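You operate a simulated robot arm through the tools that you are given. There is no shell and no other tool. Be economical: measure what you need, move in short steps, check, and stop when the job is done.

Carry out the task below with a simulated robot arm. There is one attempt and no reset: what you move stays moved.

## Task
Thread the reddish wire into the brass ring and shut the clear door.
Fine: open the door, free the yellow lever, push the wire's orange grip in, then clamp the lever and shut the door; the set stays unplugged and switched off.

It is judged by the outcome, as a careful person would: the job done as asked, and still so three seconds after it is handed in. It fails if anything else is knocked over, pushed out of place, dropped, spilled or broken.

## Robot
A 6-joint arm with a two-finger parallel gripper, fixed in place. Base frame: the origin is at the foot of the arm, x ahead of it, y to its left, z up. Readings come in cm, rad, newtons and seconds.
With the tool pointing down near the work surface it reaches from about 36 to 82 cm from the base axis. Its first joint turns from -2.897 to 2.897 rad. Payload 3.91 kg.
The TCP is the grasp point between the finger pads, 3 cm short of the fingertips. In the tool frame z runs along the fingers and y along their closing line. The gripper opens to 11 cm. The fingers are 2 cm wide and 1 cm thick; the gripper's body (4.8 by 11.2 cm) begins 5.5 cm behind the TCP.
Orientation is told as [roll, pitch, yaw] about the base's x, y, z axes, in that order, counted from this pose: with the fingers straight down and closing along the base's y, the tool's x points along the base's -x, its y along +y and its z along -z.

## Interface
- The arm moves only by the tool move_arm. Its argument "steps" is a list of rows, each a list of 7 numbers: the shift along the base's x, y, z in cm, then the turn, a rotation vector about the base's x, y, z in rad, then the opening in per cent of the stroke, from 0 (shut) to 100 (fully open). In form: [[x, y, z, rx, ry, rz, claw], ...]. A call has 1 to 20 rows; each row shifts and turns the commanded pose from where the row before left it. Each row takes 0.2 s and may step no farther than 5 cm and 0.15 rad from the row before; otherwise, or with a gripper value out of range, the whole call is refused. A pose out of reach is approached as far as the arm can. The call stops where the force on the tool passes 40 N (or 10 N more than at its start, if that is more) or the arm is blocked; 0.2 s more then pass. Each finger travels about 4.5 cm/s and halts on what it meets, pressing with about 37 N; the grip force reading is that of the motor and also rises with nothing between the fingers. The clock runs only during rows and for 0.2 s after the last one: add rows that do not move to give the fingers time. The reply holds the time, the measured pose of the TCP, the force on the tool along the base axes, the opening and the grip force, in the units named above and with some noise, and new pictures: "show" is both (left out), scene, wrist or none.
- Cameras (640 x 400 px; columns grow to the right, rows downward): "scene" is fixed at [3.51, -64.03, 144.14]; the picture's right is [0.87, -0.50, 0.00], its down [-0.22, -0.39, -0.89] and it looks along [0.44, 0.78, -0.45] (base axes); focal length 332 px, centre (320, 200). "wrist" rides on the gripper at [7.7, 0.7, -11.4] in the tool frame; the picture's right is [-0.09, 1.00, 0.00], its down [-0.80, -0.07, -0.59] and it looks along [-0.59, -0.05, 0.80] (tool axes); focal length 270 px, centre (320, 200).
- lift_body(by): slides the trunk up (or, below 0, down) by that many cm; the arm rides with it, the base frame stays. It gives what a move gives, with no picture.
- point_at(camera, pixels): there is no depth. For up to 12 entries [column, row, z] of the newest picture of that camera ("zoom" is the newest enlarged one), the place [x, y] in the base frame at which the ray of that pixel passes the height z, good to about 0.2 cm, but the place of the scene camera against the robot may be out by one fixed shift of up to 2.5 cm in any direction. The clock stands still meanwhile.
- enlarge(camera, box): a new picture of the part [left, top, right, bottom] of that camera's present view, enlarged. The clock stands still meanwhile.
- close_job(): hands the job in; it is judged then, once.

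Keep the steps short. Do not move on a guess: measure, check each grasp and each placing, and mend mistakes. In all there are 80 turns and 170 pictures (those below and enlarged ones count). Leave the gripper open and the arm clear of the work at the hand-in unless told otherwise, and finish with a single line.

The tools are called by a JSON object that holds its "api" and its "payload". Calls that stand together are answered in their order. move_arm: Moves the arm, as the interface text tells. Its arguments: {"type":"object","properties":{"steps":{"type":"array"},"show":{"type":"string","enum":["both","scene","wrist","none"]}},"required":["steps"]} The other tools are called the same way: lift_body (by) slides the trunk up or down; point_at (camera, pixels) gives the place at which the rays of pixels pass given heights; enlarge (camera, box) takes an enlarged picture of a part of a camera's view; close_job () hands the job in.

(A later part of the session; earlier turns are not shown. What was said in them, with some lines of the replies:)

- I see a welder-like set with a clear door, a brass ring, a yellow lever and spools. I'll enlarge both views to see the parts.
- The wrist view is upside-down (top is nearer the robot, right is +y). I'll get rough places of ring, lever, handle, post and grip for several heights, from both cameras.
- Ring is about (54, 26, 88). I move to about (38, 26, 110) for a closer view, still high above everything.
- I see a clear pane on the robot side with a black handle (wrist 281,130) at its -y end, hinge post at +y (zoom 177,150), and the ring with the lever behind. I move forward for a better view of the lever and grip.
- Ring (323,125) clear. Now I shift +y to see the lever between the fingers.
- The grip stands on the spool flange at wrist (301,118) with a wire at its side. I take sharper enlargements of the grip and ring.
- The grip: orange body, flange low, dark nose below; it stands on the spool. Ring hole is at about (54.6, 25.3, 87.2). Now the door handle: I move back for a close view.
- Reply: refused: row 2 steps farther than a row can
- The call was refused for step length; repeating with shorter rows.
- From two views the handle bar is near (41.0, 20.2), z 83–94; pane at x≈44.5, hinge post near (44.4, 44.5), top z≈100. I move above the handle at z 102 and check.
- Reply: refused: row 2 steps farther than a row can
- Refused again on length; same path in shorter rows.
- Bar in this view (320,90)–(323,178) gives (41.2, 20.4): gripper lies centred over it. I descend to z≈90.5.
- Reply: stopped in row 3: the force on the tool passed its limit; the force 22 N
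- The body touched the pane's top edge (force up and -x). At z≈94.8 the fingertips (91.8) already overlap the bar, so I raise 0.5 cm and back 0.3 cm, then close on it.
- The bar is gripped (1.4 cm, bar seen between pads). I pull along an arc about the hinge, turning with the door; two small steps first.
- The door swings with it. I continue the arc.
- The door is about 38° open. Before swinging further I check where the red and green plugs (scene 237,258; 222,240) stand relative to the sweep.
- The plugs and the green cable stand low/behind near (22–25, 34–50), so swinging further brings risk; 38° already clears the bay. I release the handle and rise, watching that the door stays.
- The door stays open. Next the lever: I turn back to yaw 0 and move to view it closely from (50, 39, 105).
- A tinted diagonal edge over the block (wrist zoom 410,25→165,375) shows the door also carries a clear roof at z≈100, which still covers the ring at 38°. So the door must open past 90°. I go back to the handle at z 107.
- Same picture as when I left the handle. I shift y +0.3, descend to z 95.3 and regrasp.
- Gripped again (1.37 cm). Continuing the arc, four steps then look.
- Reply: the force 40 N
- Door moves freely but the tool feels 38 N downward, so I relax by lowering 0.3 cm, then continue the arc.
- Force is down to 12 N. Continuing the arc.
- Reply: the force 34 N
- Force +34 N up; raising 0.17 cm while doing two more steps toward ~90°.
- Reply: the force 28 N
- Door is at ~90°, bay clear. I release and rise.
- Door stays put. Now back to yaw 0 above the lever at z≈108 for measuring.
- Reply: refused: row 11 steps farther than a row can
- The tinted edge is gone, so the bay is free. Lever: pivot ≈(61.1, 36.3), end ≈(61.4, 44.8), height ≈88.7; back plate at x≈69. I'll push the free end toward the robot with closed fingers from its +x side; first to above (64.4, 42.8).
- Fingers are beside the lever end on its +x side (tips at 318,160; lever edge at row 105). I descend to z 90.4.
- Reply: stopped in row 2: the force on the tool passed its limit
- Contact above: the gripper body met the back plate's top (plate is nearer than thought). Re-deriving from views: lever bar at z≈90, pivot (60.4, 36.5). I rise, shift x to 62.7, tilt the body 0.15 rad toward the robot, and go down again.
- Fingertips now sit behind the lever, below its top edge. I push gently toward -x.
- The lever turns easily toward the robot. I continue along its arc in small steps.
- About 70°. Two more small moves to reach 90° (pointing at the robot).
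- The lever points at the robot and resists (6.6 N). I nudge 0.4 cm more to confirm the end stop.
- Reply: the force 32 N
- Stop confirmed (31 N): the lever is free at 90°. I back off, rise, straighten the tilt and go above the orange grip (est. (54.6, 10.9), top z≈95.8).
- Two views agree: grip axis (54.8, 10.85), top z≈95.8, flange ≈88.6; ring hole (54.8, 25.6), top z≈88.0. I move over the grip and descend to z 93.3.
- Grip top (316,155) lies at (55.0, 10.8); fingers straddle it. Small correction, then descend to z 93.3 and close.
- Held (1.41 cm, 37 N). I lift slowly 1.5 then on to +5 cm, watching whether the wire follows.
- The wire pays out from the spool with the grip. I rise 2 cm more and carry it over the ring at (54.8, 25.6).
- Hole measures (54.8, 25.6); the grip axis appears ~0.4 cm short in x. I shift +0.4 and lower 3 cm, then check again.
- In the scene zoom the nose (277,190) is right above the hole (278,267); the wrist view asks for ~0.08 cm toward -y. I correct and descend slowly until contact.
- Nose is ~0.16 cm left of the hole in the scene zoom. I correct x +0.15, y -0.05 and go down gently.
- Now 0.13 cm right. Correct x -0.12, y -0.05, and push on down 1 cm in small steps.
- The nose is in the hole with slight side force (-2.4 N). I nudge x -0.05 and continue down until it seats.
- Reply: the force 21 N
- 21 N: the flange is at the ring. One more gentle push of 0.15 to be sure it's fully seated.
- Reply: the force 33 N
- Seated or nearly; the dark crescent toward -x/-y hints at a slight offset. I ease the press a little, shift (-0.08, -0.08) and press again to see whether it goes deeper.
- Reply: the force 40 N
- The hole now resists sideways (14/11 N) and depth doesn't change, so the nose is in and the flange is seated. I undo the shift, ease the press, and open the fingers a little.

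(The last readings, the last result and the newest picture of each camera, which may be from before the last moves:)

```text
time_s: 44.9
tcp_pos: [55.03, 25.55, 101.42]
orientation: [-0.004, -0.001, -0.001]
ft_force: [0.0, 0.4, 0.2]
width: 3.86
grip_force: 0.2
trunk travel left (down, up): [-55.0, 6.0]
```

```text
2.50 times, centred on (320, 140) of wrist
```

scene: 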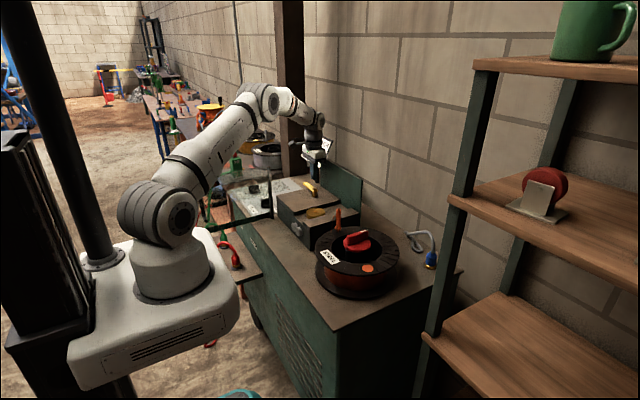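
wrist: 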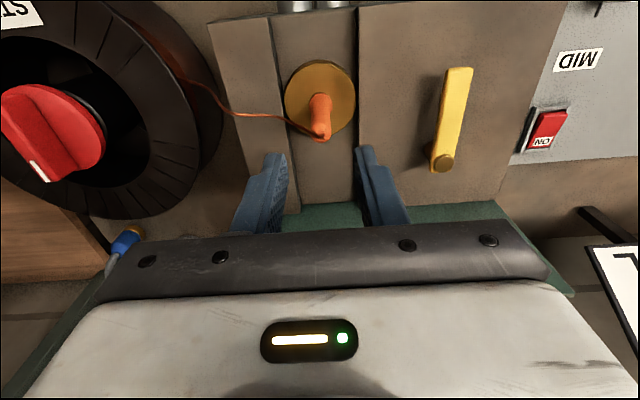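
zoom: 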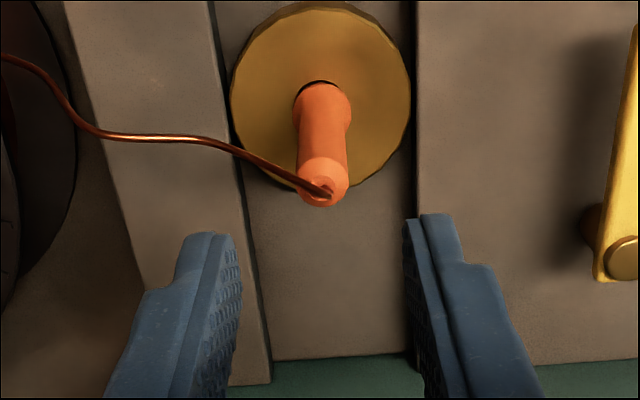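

The grip stands upright in the ring with the wire trailing. Now the lever: with closed fingers I go to its -y side at (54.9, 33.6) and descend to z 92.

{"api": "move_arm", "payload": {"steps": [[0, 4, 1, 0, 0, 0, 10], [-0.1, 4, 0, 0, 0, 0, 0], [0, 0, -3, 0, 0, 0, 0], [0, 0, -4, 0, 0, 0, 0], [0, 0, -3.4, 0, 0, 0, 0]], "show": "wrist"}}

{"api": "enlarge", "payload": {"camera": "scene", "box": [285, 155, 345, 215]}}

```text
time_s: 46.1
tcp_pos: [54.87, 33.39, 91.9]
orientation: [-0.001, 0.001, -0.004]
ft_force: [0.4, 0.5, 0.0]
width: 0.0
grip_force: 37.2
trunk travel left (down, up): [-55.0, 6.0]
```

wrist: 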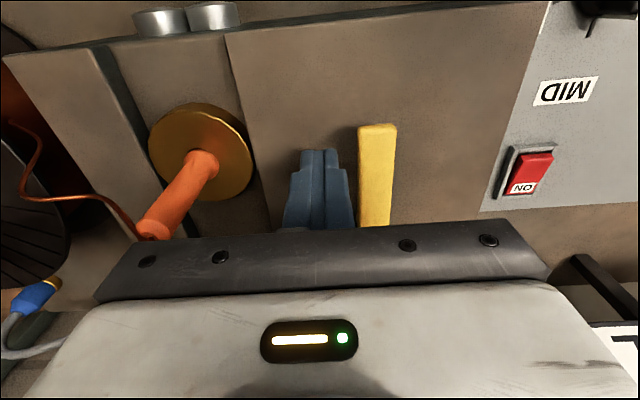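

```text
6.67 times, centred on (315, 185) of scene
```

zoom: 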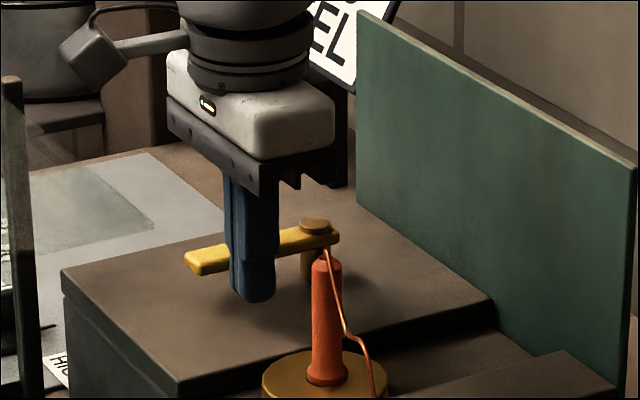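

Fingers are beside the lever's -y face. I push it along the arc back, first half.

{"api": "move_arm", "payload": {"steps": [[0, 1.2, 0, 0, 0, 0, 0], [-0.16, 0.77, 0, 0, 0, 0, 0], [-0.15, 0.77, 0, 0, 0, 0, 0], [0.08, 0.87, 0, 0, 0, 0, 0], [0.08, 0.86, 0, 0, 0, 0, 0], [0.33, 0.8, 0, 0, 0, 0, 0], [0.32, 0.8, 0, 0, 0, 0, 0]], "show": "wrist"}}

{"api": "enlarge", "payload": {"camera": "scene", "box": [285, 155, 345, 215]}}

```text
time_s: 47.7
tcp_pos: [55.28, 39.58, 91.8]
orientation: [-0.001, 0.002, 0.001]
ft_force: [-0.7, 0.4, -0.5]
width: 0.0
grip_force: 36.9
trunk travel left (down, up): [-55.0, 6.0]
```

wrist: 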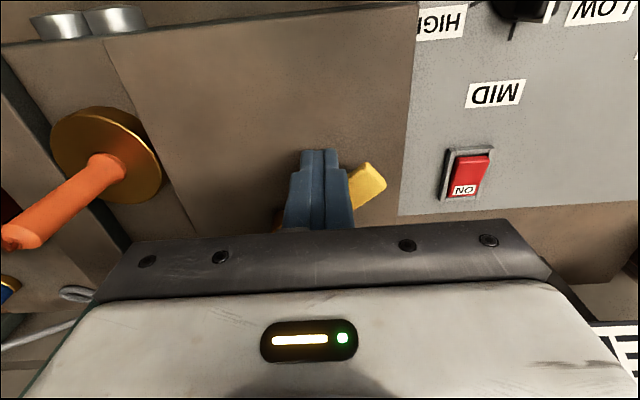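

```text
6.67 times, centred on (315, 185) of scene
```

zoom: 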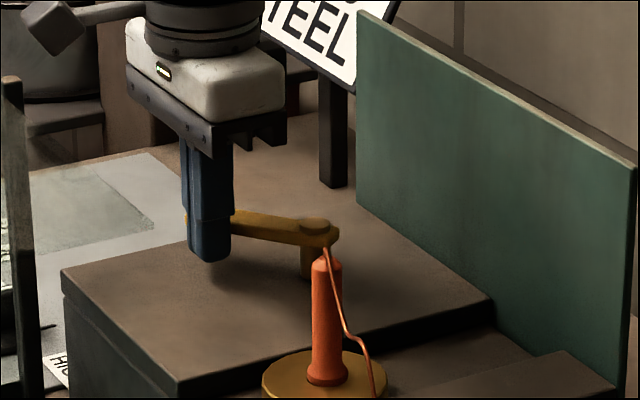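

It follows. Continuing the arc to its original angle.

{"api": "move_arm", "payload": {"steps": [[0.55, 0.68, 0, 0, 0, 0, 0], [0.56, 0.67, 0, 0, 0, 0, 0], [0.5, 0.34, 0, 0, 0, 0, 0], [0.45, 0.34, 0, 0, 0, 0, 0], [0.5, 0.25, 0, 0, 0, 0, 0], [0.5, 0.2, 0, 0, 0, 0, 0]], "show": "wrist"}}

{"api": "enlarge", "payload": {"camera": "scene", "box": [285, 155, 345, 215]}}

```text
time_s: 49.1
tcp_pos: [58.35, 42.1, 91.81]
orientation: [-0.002, 0.002, 0.0]
ft_force: [0.1, -0.1, 0.1]
width: 0.01
grip_force: 37.1
trunk travel left (down, up): [-55.0, 6.0]
```

wrist: 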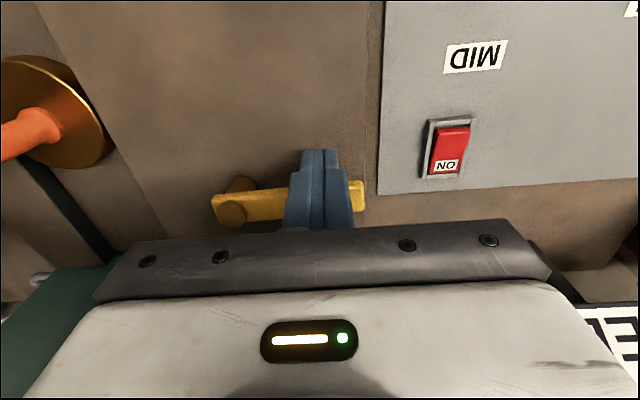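

```text
6.67 times, centred on (315, 185) of scene
```

zoom: 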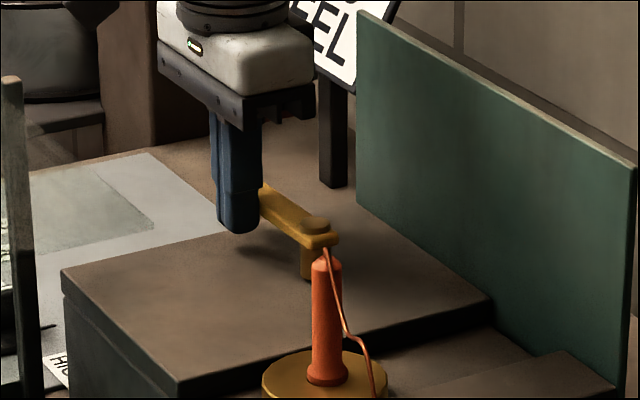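

Lever is nearly along +y again. I push +x in small steps until it meets its stop.

{"api": "move_arm", "payload": {"steps": [[0.25, 0, 0, 0, 0, 0, 0], [0.25, 0, 0, 0, 0, 0, 0], [0.2, 0, 0, 0, 0, 0, 0]], "show": "wrist"}}

{"api": "enlarge", "payload": {"camera": "scene", "box": [285, 155, 345, 215]}}

```text
time_s: 49.9
tcp_pos: [58.63, 42.2, 92.06]
orientation: [-0.003, 0.004, 0.0]
ft_force: [-28.0, -1.2, -1.1]
width: 0.01
grip_force: 37.0
trunk travel left (down, up): [-55.0, 6.0]
```

wrist: 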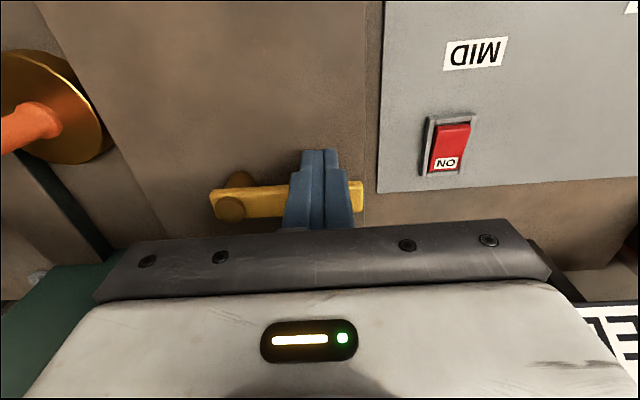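

```text
6.67 times, centred on (315, 185) of scene
```

zoom: 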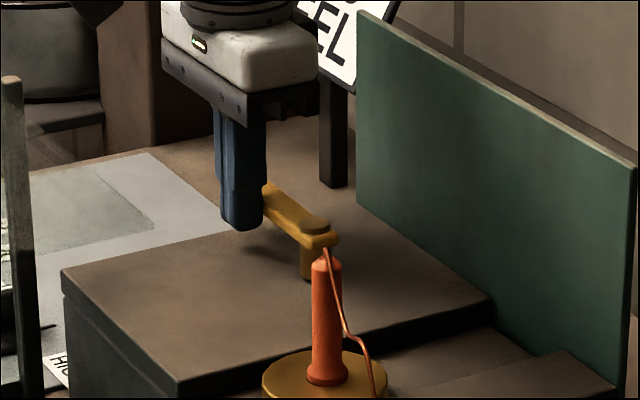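

Stop met at 28 N: lever clamped as at the start. I back off, rise to z 110 and travel back to the open door's handle (20.7, 48.5, yaw -1.56).

{"api": "move_arm", "payload": {"steps": [[-0.8, 0, 0, 0, 0, 0, 0], [0, 0, 4.5, 0, 0, 0, 0], [0, 0, 4.5, 0, 0, 0, 0], [0, 0, 4.5, 0, 0, 0, 0], [0, 0, 4.5, 0, 0, 0, 0]], "show": "wrist"}}

{"api": "move_arm", "payload": {"steps": [[-3.1, 0.53, 0, 0, 0, -0.13, 10], [-3.1, 0.53, 0, 0, 0, -0.13, 20], [-3.1, 0.53, 0, 0, 0, -0.13, 30], [-3.1, 0.53, 0, 0, 0, -0.13, 40], [-3.1, 0.53, 0, 0, 0, -0.13, 50], [-3.1, 0.53, 0, 0, 0, -0.13, 50], [-3.1, 0.53, 0, 0, 0, -0.13, 50], [-3.1, 0.53, 0, 0, 0, -0.13, 50], [-3.1, 0.53, 0, 0, 0, -0.13, 50], [-3.1, 0.53, 0, 0, 0, -0.13, 50], [-3.1, 0.53, 0, 0, 0, -0.13, 50], [-3.0, 0.5, 0, 0, 0, -0.13, 50]]}}

{"api": "enlarge", "payload": {"camera": "wrist", "box": [220, 50, 420, 240]}}

{"api": "enlarge", "payload": {"camera": "scene", "box": [180, 130, 340, 290]}}

```text
time_s: 51.1
tcp_pos: [58.31, 42.19, 110.03]
orientation: [-0.003, 0.0, 0.0]
ft_force: [0.2, 0.0, -0.4]
width: 0.01
grip_force: 36.9
trunk travel left (down, up): [-55.0, 6.0]
```

wrist: 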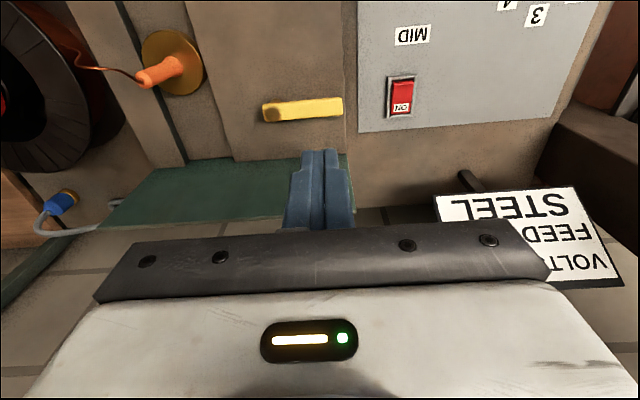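

```text
time_s: 53.7
tcp_pos: [21.01, 48.26, 110.0]
orientation: [-0.001, 0.0, -1.564]
ft_force: [0.5, 0.8, -0.3]
width: 5.5
grip_force: 0.0
trunk travel left (down, up): [-55.0, 6.0]
```

scene: 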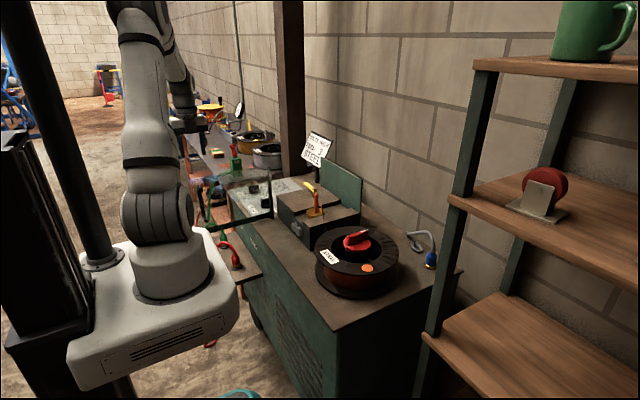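
wrist: 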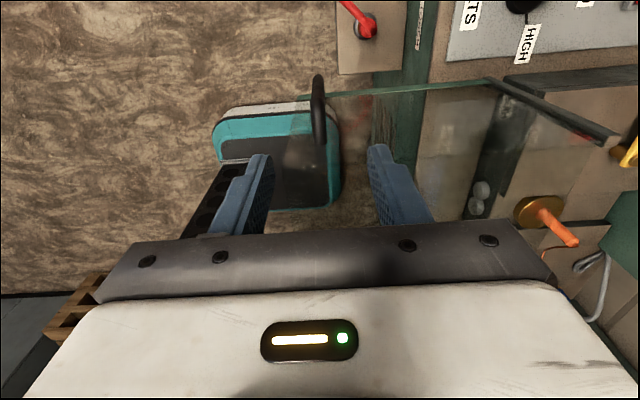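

```text
2.11 times, centred on (320, 145) of wrist
```

zoom: 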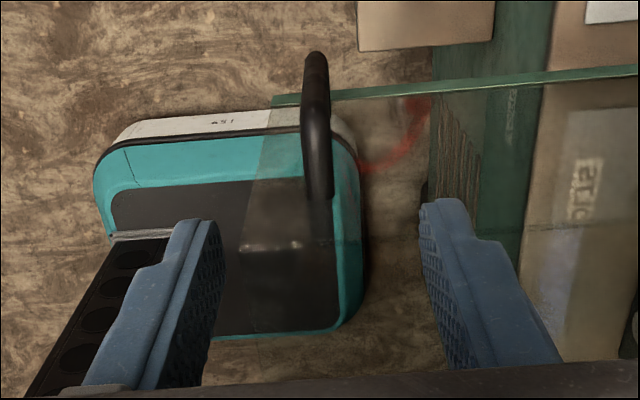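

```text
2.50 times, centred on (260, 210) of scene
```

zoom: 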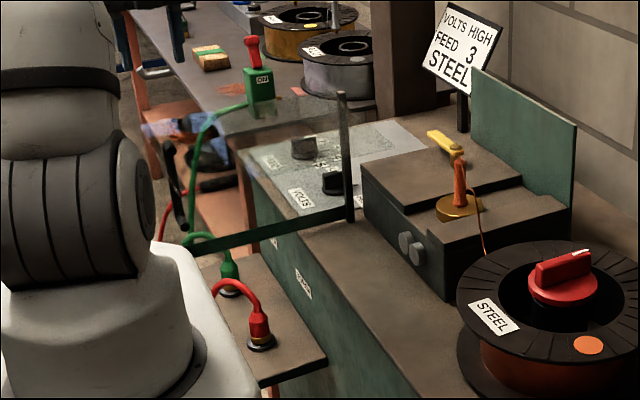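

Handle is where I left it. Shift x -0.35, y +0.15, descend to z 95.5 and grip.

{"api": "move_arm", "payload": {"steps": [[-0.35, 0.15, -4, 0, 0, 0, 50], [0, 0, -4, 0, 0, 0, 50], [0, 0, -4, 0, 0, 0, 50], [0, 0, -2.4, 0, 0, 0, 50], [0, 0, 0, 0, 0, 0, 2], [0, 0, 0, 0, 0, 0, 2], [0, 0, 0, 0, 0, 0, 2], [0, 0, 0, 0, 0, 0, 2]], "show": "wrist"}}

```text
time_s: 55.5
tcp_pos: [20.72, 48.44, 95.64]
orientation: [-0.002, 0.0, -1.563]
ft_force: [-5.6, 0.2, -5.4]
width: 1.38
grip_force: 44.8
trunk travel left (down, up): [-55.0, 6.0]
```

wrist: 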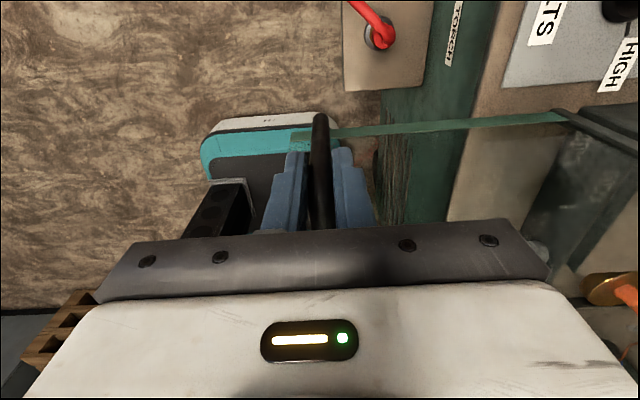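

Gripped. I close the door along the reverse arc, in batches to watch the forces.

{"api": "move_arm", "payload": {"steps": [[-0.26, -2.41, 0, 0, 0, 0.1, 2], [-0.02, -2.42, 0, 0, 0, 0.1, 2], [0.22, -2.41, 0, 0, 0, 0.1, 2], [0.46, -2.38, 0, 0, 0, 0.1, 2]], "show": "none"}}

```text
time_s: 56.5
tcp_pos: [20.98, 38.68, 95.61]
orientation: [0.001, 0.003, -1.161]
ft_force: [-11.8, -4.4, 26.7]
width: 1.41
grip_force: 44.9
trunk travel left (down, up): [-55.0, 6.0]
```

Upward 27 N; I ease by +0.12 and continue.

{"api": "move_arm", "payload": {"steps": [[0, 0, 0.12, 0, 0, 0, 2], [0.69, -2.32, 0, 0, 0, 0.1, 2], [0.93, -2.24, 0, 0, 0, 0.1, 2], [1.14, -2.14, 0, 0, 0, 0.1, 2]], "show": "none"}}

```text
time_s: 57.5
tcp_pos: [23.87, 32.06, 95.58]
orientation: [-0.004, 0.0, -0.86]
ft_force: [-10.5, -8.1, -15.6]
width: 1.4
grip_force: 44.7
trunk travel left (down, up): [-55.0, 6.0]
```

{"api": "move_arm", "payload": {"steps": [[1.35, -2.01, -0.05, 0, 0, 0.1, 2], [1.54, -1.87, 0, 0, 0, 0.1, 2], [1.72, -1.71, 0, 0, 0, 0.1, 2], [1.89, -1.52, 0, 0, 0, 0.1, 2]]}}

```text
time_s: 58.5
tcp_pos: [30.41, 24.77, 95.69]
orientation: [0.001, 0.0, -0.461]
ft_force: [-10.2, -17.0, 10.8]
width: 1.4
grip_force: 44.4
trunk travel left (down, up): [-55.0, 6.0]
```

scene: 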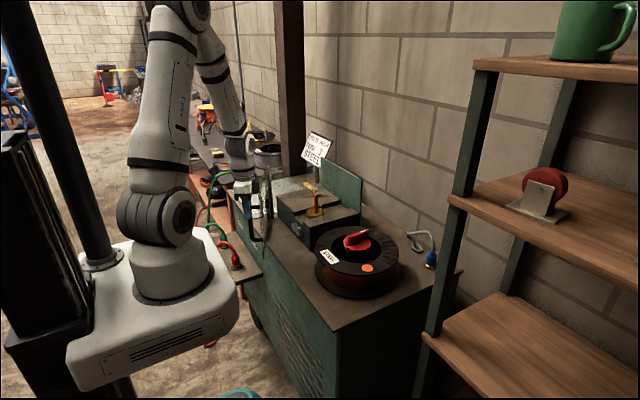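
wrist: 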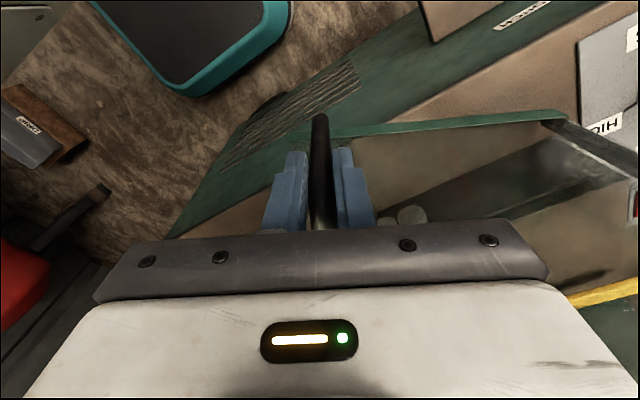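

About 26° left; forces moderate. I include a small -y easing and continue.

{"api": "move_arm", "payload": {"steps": [[2.03, -1.43, 0, 0, 0, 0.1, 2], [2.15, -1.12, 0, 0, 0, 0.1, 2], [2.25, -0.9, 0, 0, 0, 0.1, 2]], "show": "none"}}

```text
time_s: 59.3
tcp_pos: [37.22, 21.32, 95.62]
orientation: [0.004, -0.003, -0.161]
ft_force: [-3.8, -16.7, 19.1]
width: 1.38
grip_force: 45.1
trunk travel left (down, up): [-55.0, 6.0]
```

Last part: 9°. Continue gently to closed.

{"api": "move_arm", "payload": {"steps": [[1.7, -0.6, 0.05, 0, 0, 0.08, 2], [1.4, -0.35, 0, 0, 0, 0.06, 2], [0.4, -0.05, 0, 0, 0, 0.02, 2]]}}

{"api": "enlarge", "payload": {"camera": "scene", "box": [255, 150, 355, 260]}}

```text
time_s: 60.1
tcp_pos: [40.51, 20.45, 95.56]
orientation: [-0.002, 0.003, 0.001]
ft_force: [-8.1, -8.1, -0.1]
width: 1.39
grip_force: 45.6
trunk travel left (down, up): [-55.0, 6.0]
```

scene: 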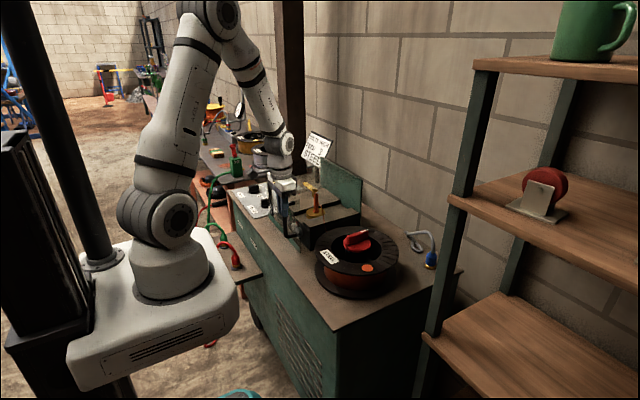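
wrist: 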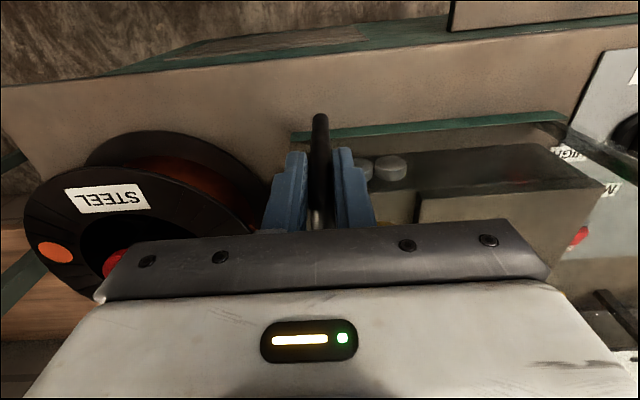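

```text
3.64 times, centred on (305, 205) of scene
```

zoom: 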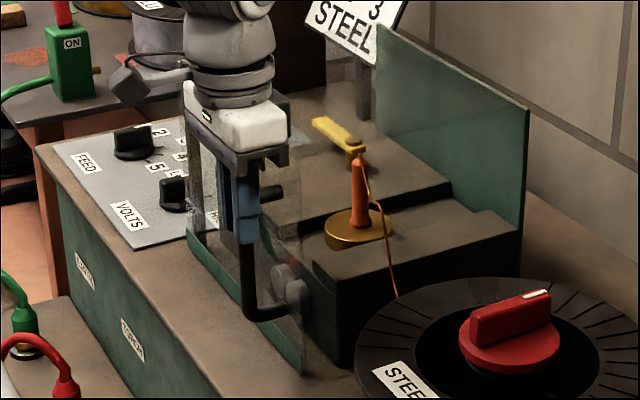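

Back at the starting pose (40.5, 20.45). I press +x a little to confirm the door is against its stop.

{"api": "move_arm", "payload": {"steps": [[0.15, 0, 0, 0, 0, 0, 2], [0.1, 0, 0, 0, 0, 0, 2]], "show": "none"}}

```text
time_s: 60.7
tcp_pos: [40.49, 20.43, 95.62]
orientation: [-0.001, 0.001, -0.002]
ft_force: [-15.1, -4.8, 5.8]
width: 1.35
grip_force: 45.0
trunk travel left (down, up): [-55.0, 6.0]
```

Resistance grows with no movement: shut. I release, rise straight, and back away.

{"api": "move_arm", "payload": {"steps": [[0, 0, 0, 0, 0, 0, 30], [0, 0, 0, 0, 0, 0, 60], [0, 0, 0, 0, 0, 0, 60], [0, 0, 4, 0, 0, 0, 60], [0, 0, 4, 0, 0, 0, 60], [0, 0, 4, 0, 0, 0, 60], [-3, 1, 3, 0, 0, 0, 80], [-3, 2, 2, 0, 0, 0, 100], [-2, 2, 2, 0, 0, 0, 100]]}}

{"api": "enlarge", "payload": {"camera": "scene", "box": [245, 150, 365, 260]}}

{"api": "enlarge", "payload": {"camera": "wrist", "box": [200, 70, 520, 250]}}

```text
time_s: 62.7
tcp_pos: [32.34, 25.47, 114.74]
orientation: [-0.002, 0.003, 0.0]
ft_force: [-0.4, 0.4, -0.5]
width: 11.0
grip_force: 0.1
trunk travel left (down, up): [-55.0, 6.0]
```

scene: 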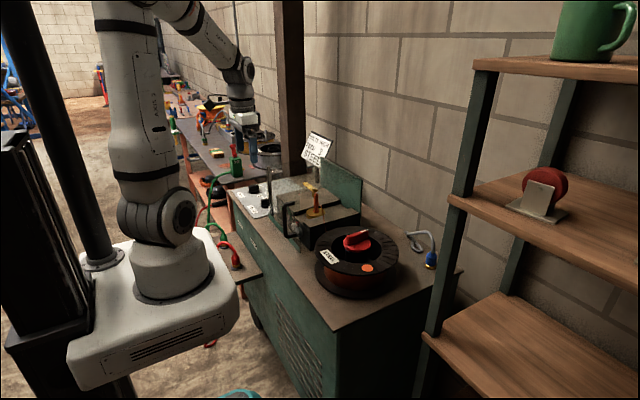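
wrist: 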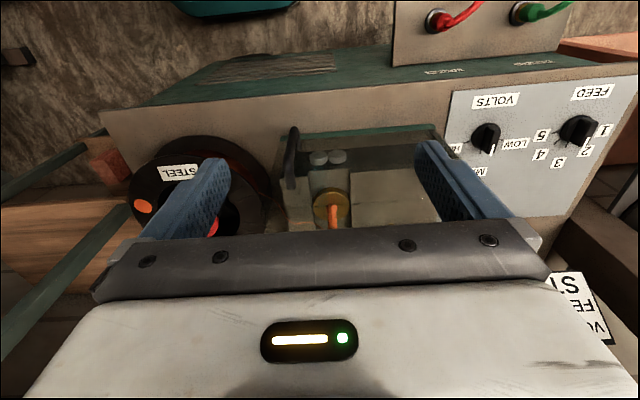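

```text
3.64 times, centred on (305, 205) of scene
```

zoom: 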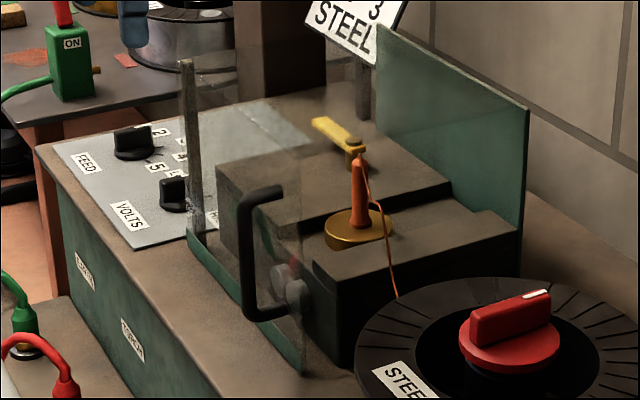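

```text
2.00 times, centred on (360, 160) of wrist
```

zoom: 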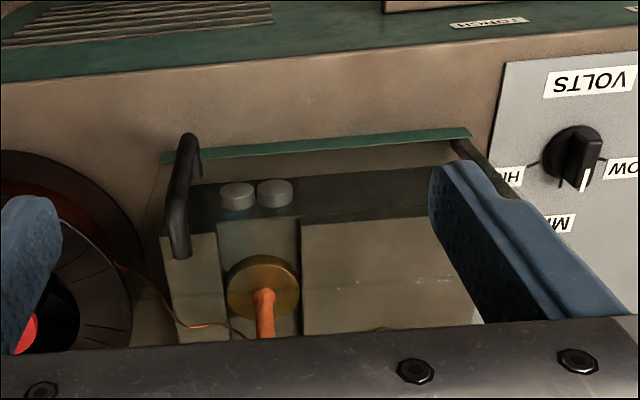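

The grip stands in the ring and the lever is clamped at its original angle. The door is back at its closed position, nothing else has moved, and the gripper is open and clear, so I hand in.

{"api": "close_job", "payload": {}}

```text
The job is handed in.
```

The reddish wire's grip is seated in the brass ring, the lever is clamped, the clear door is shut, and I never touched the plug or the switch.
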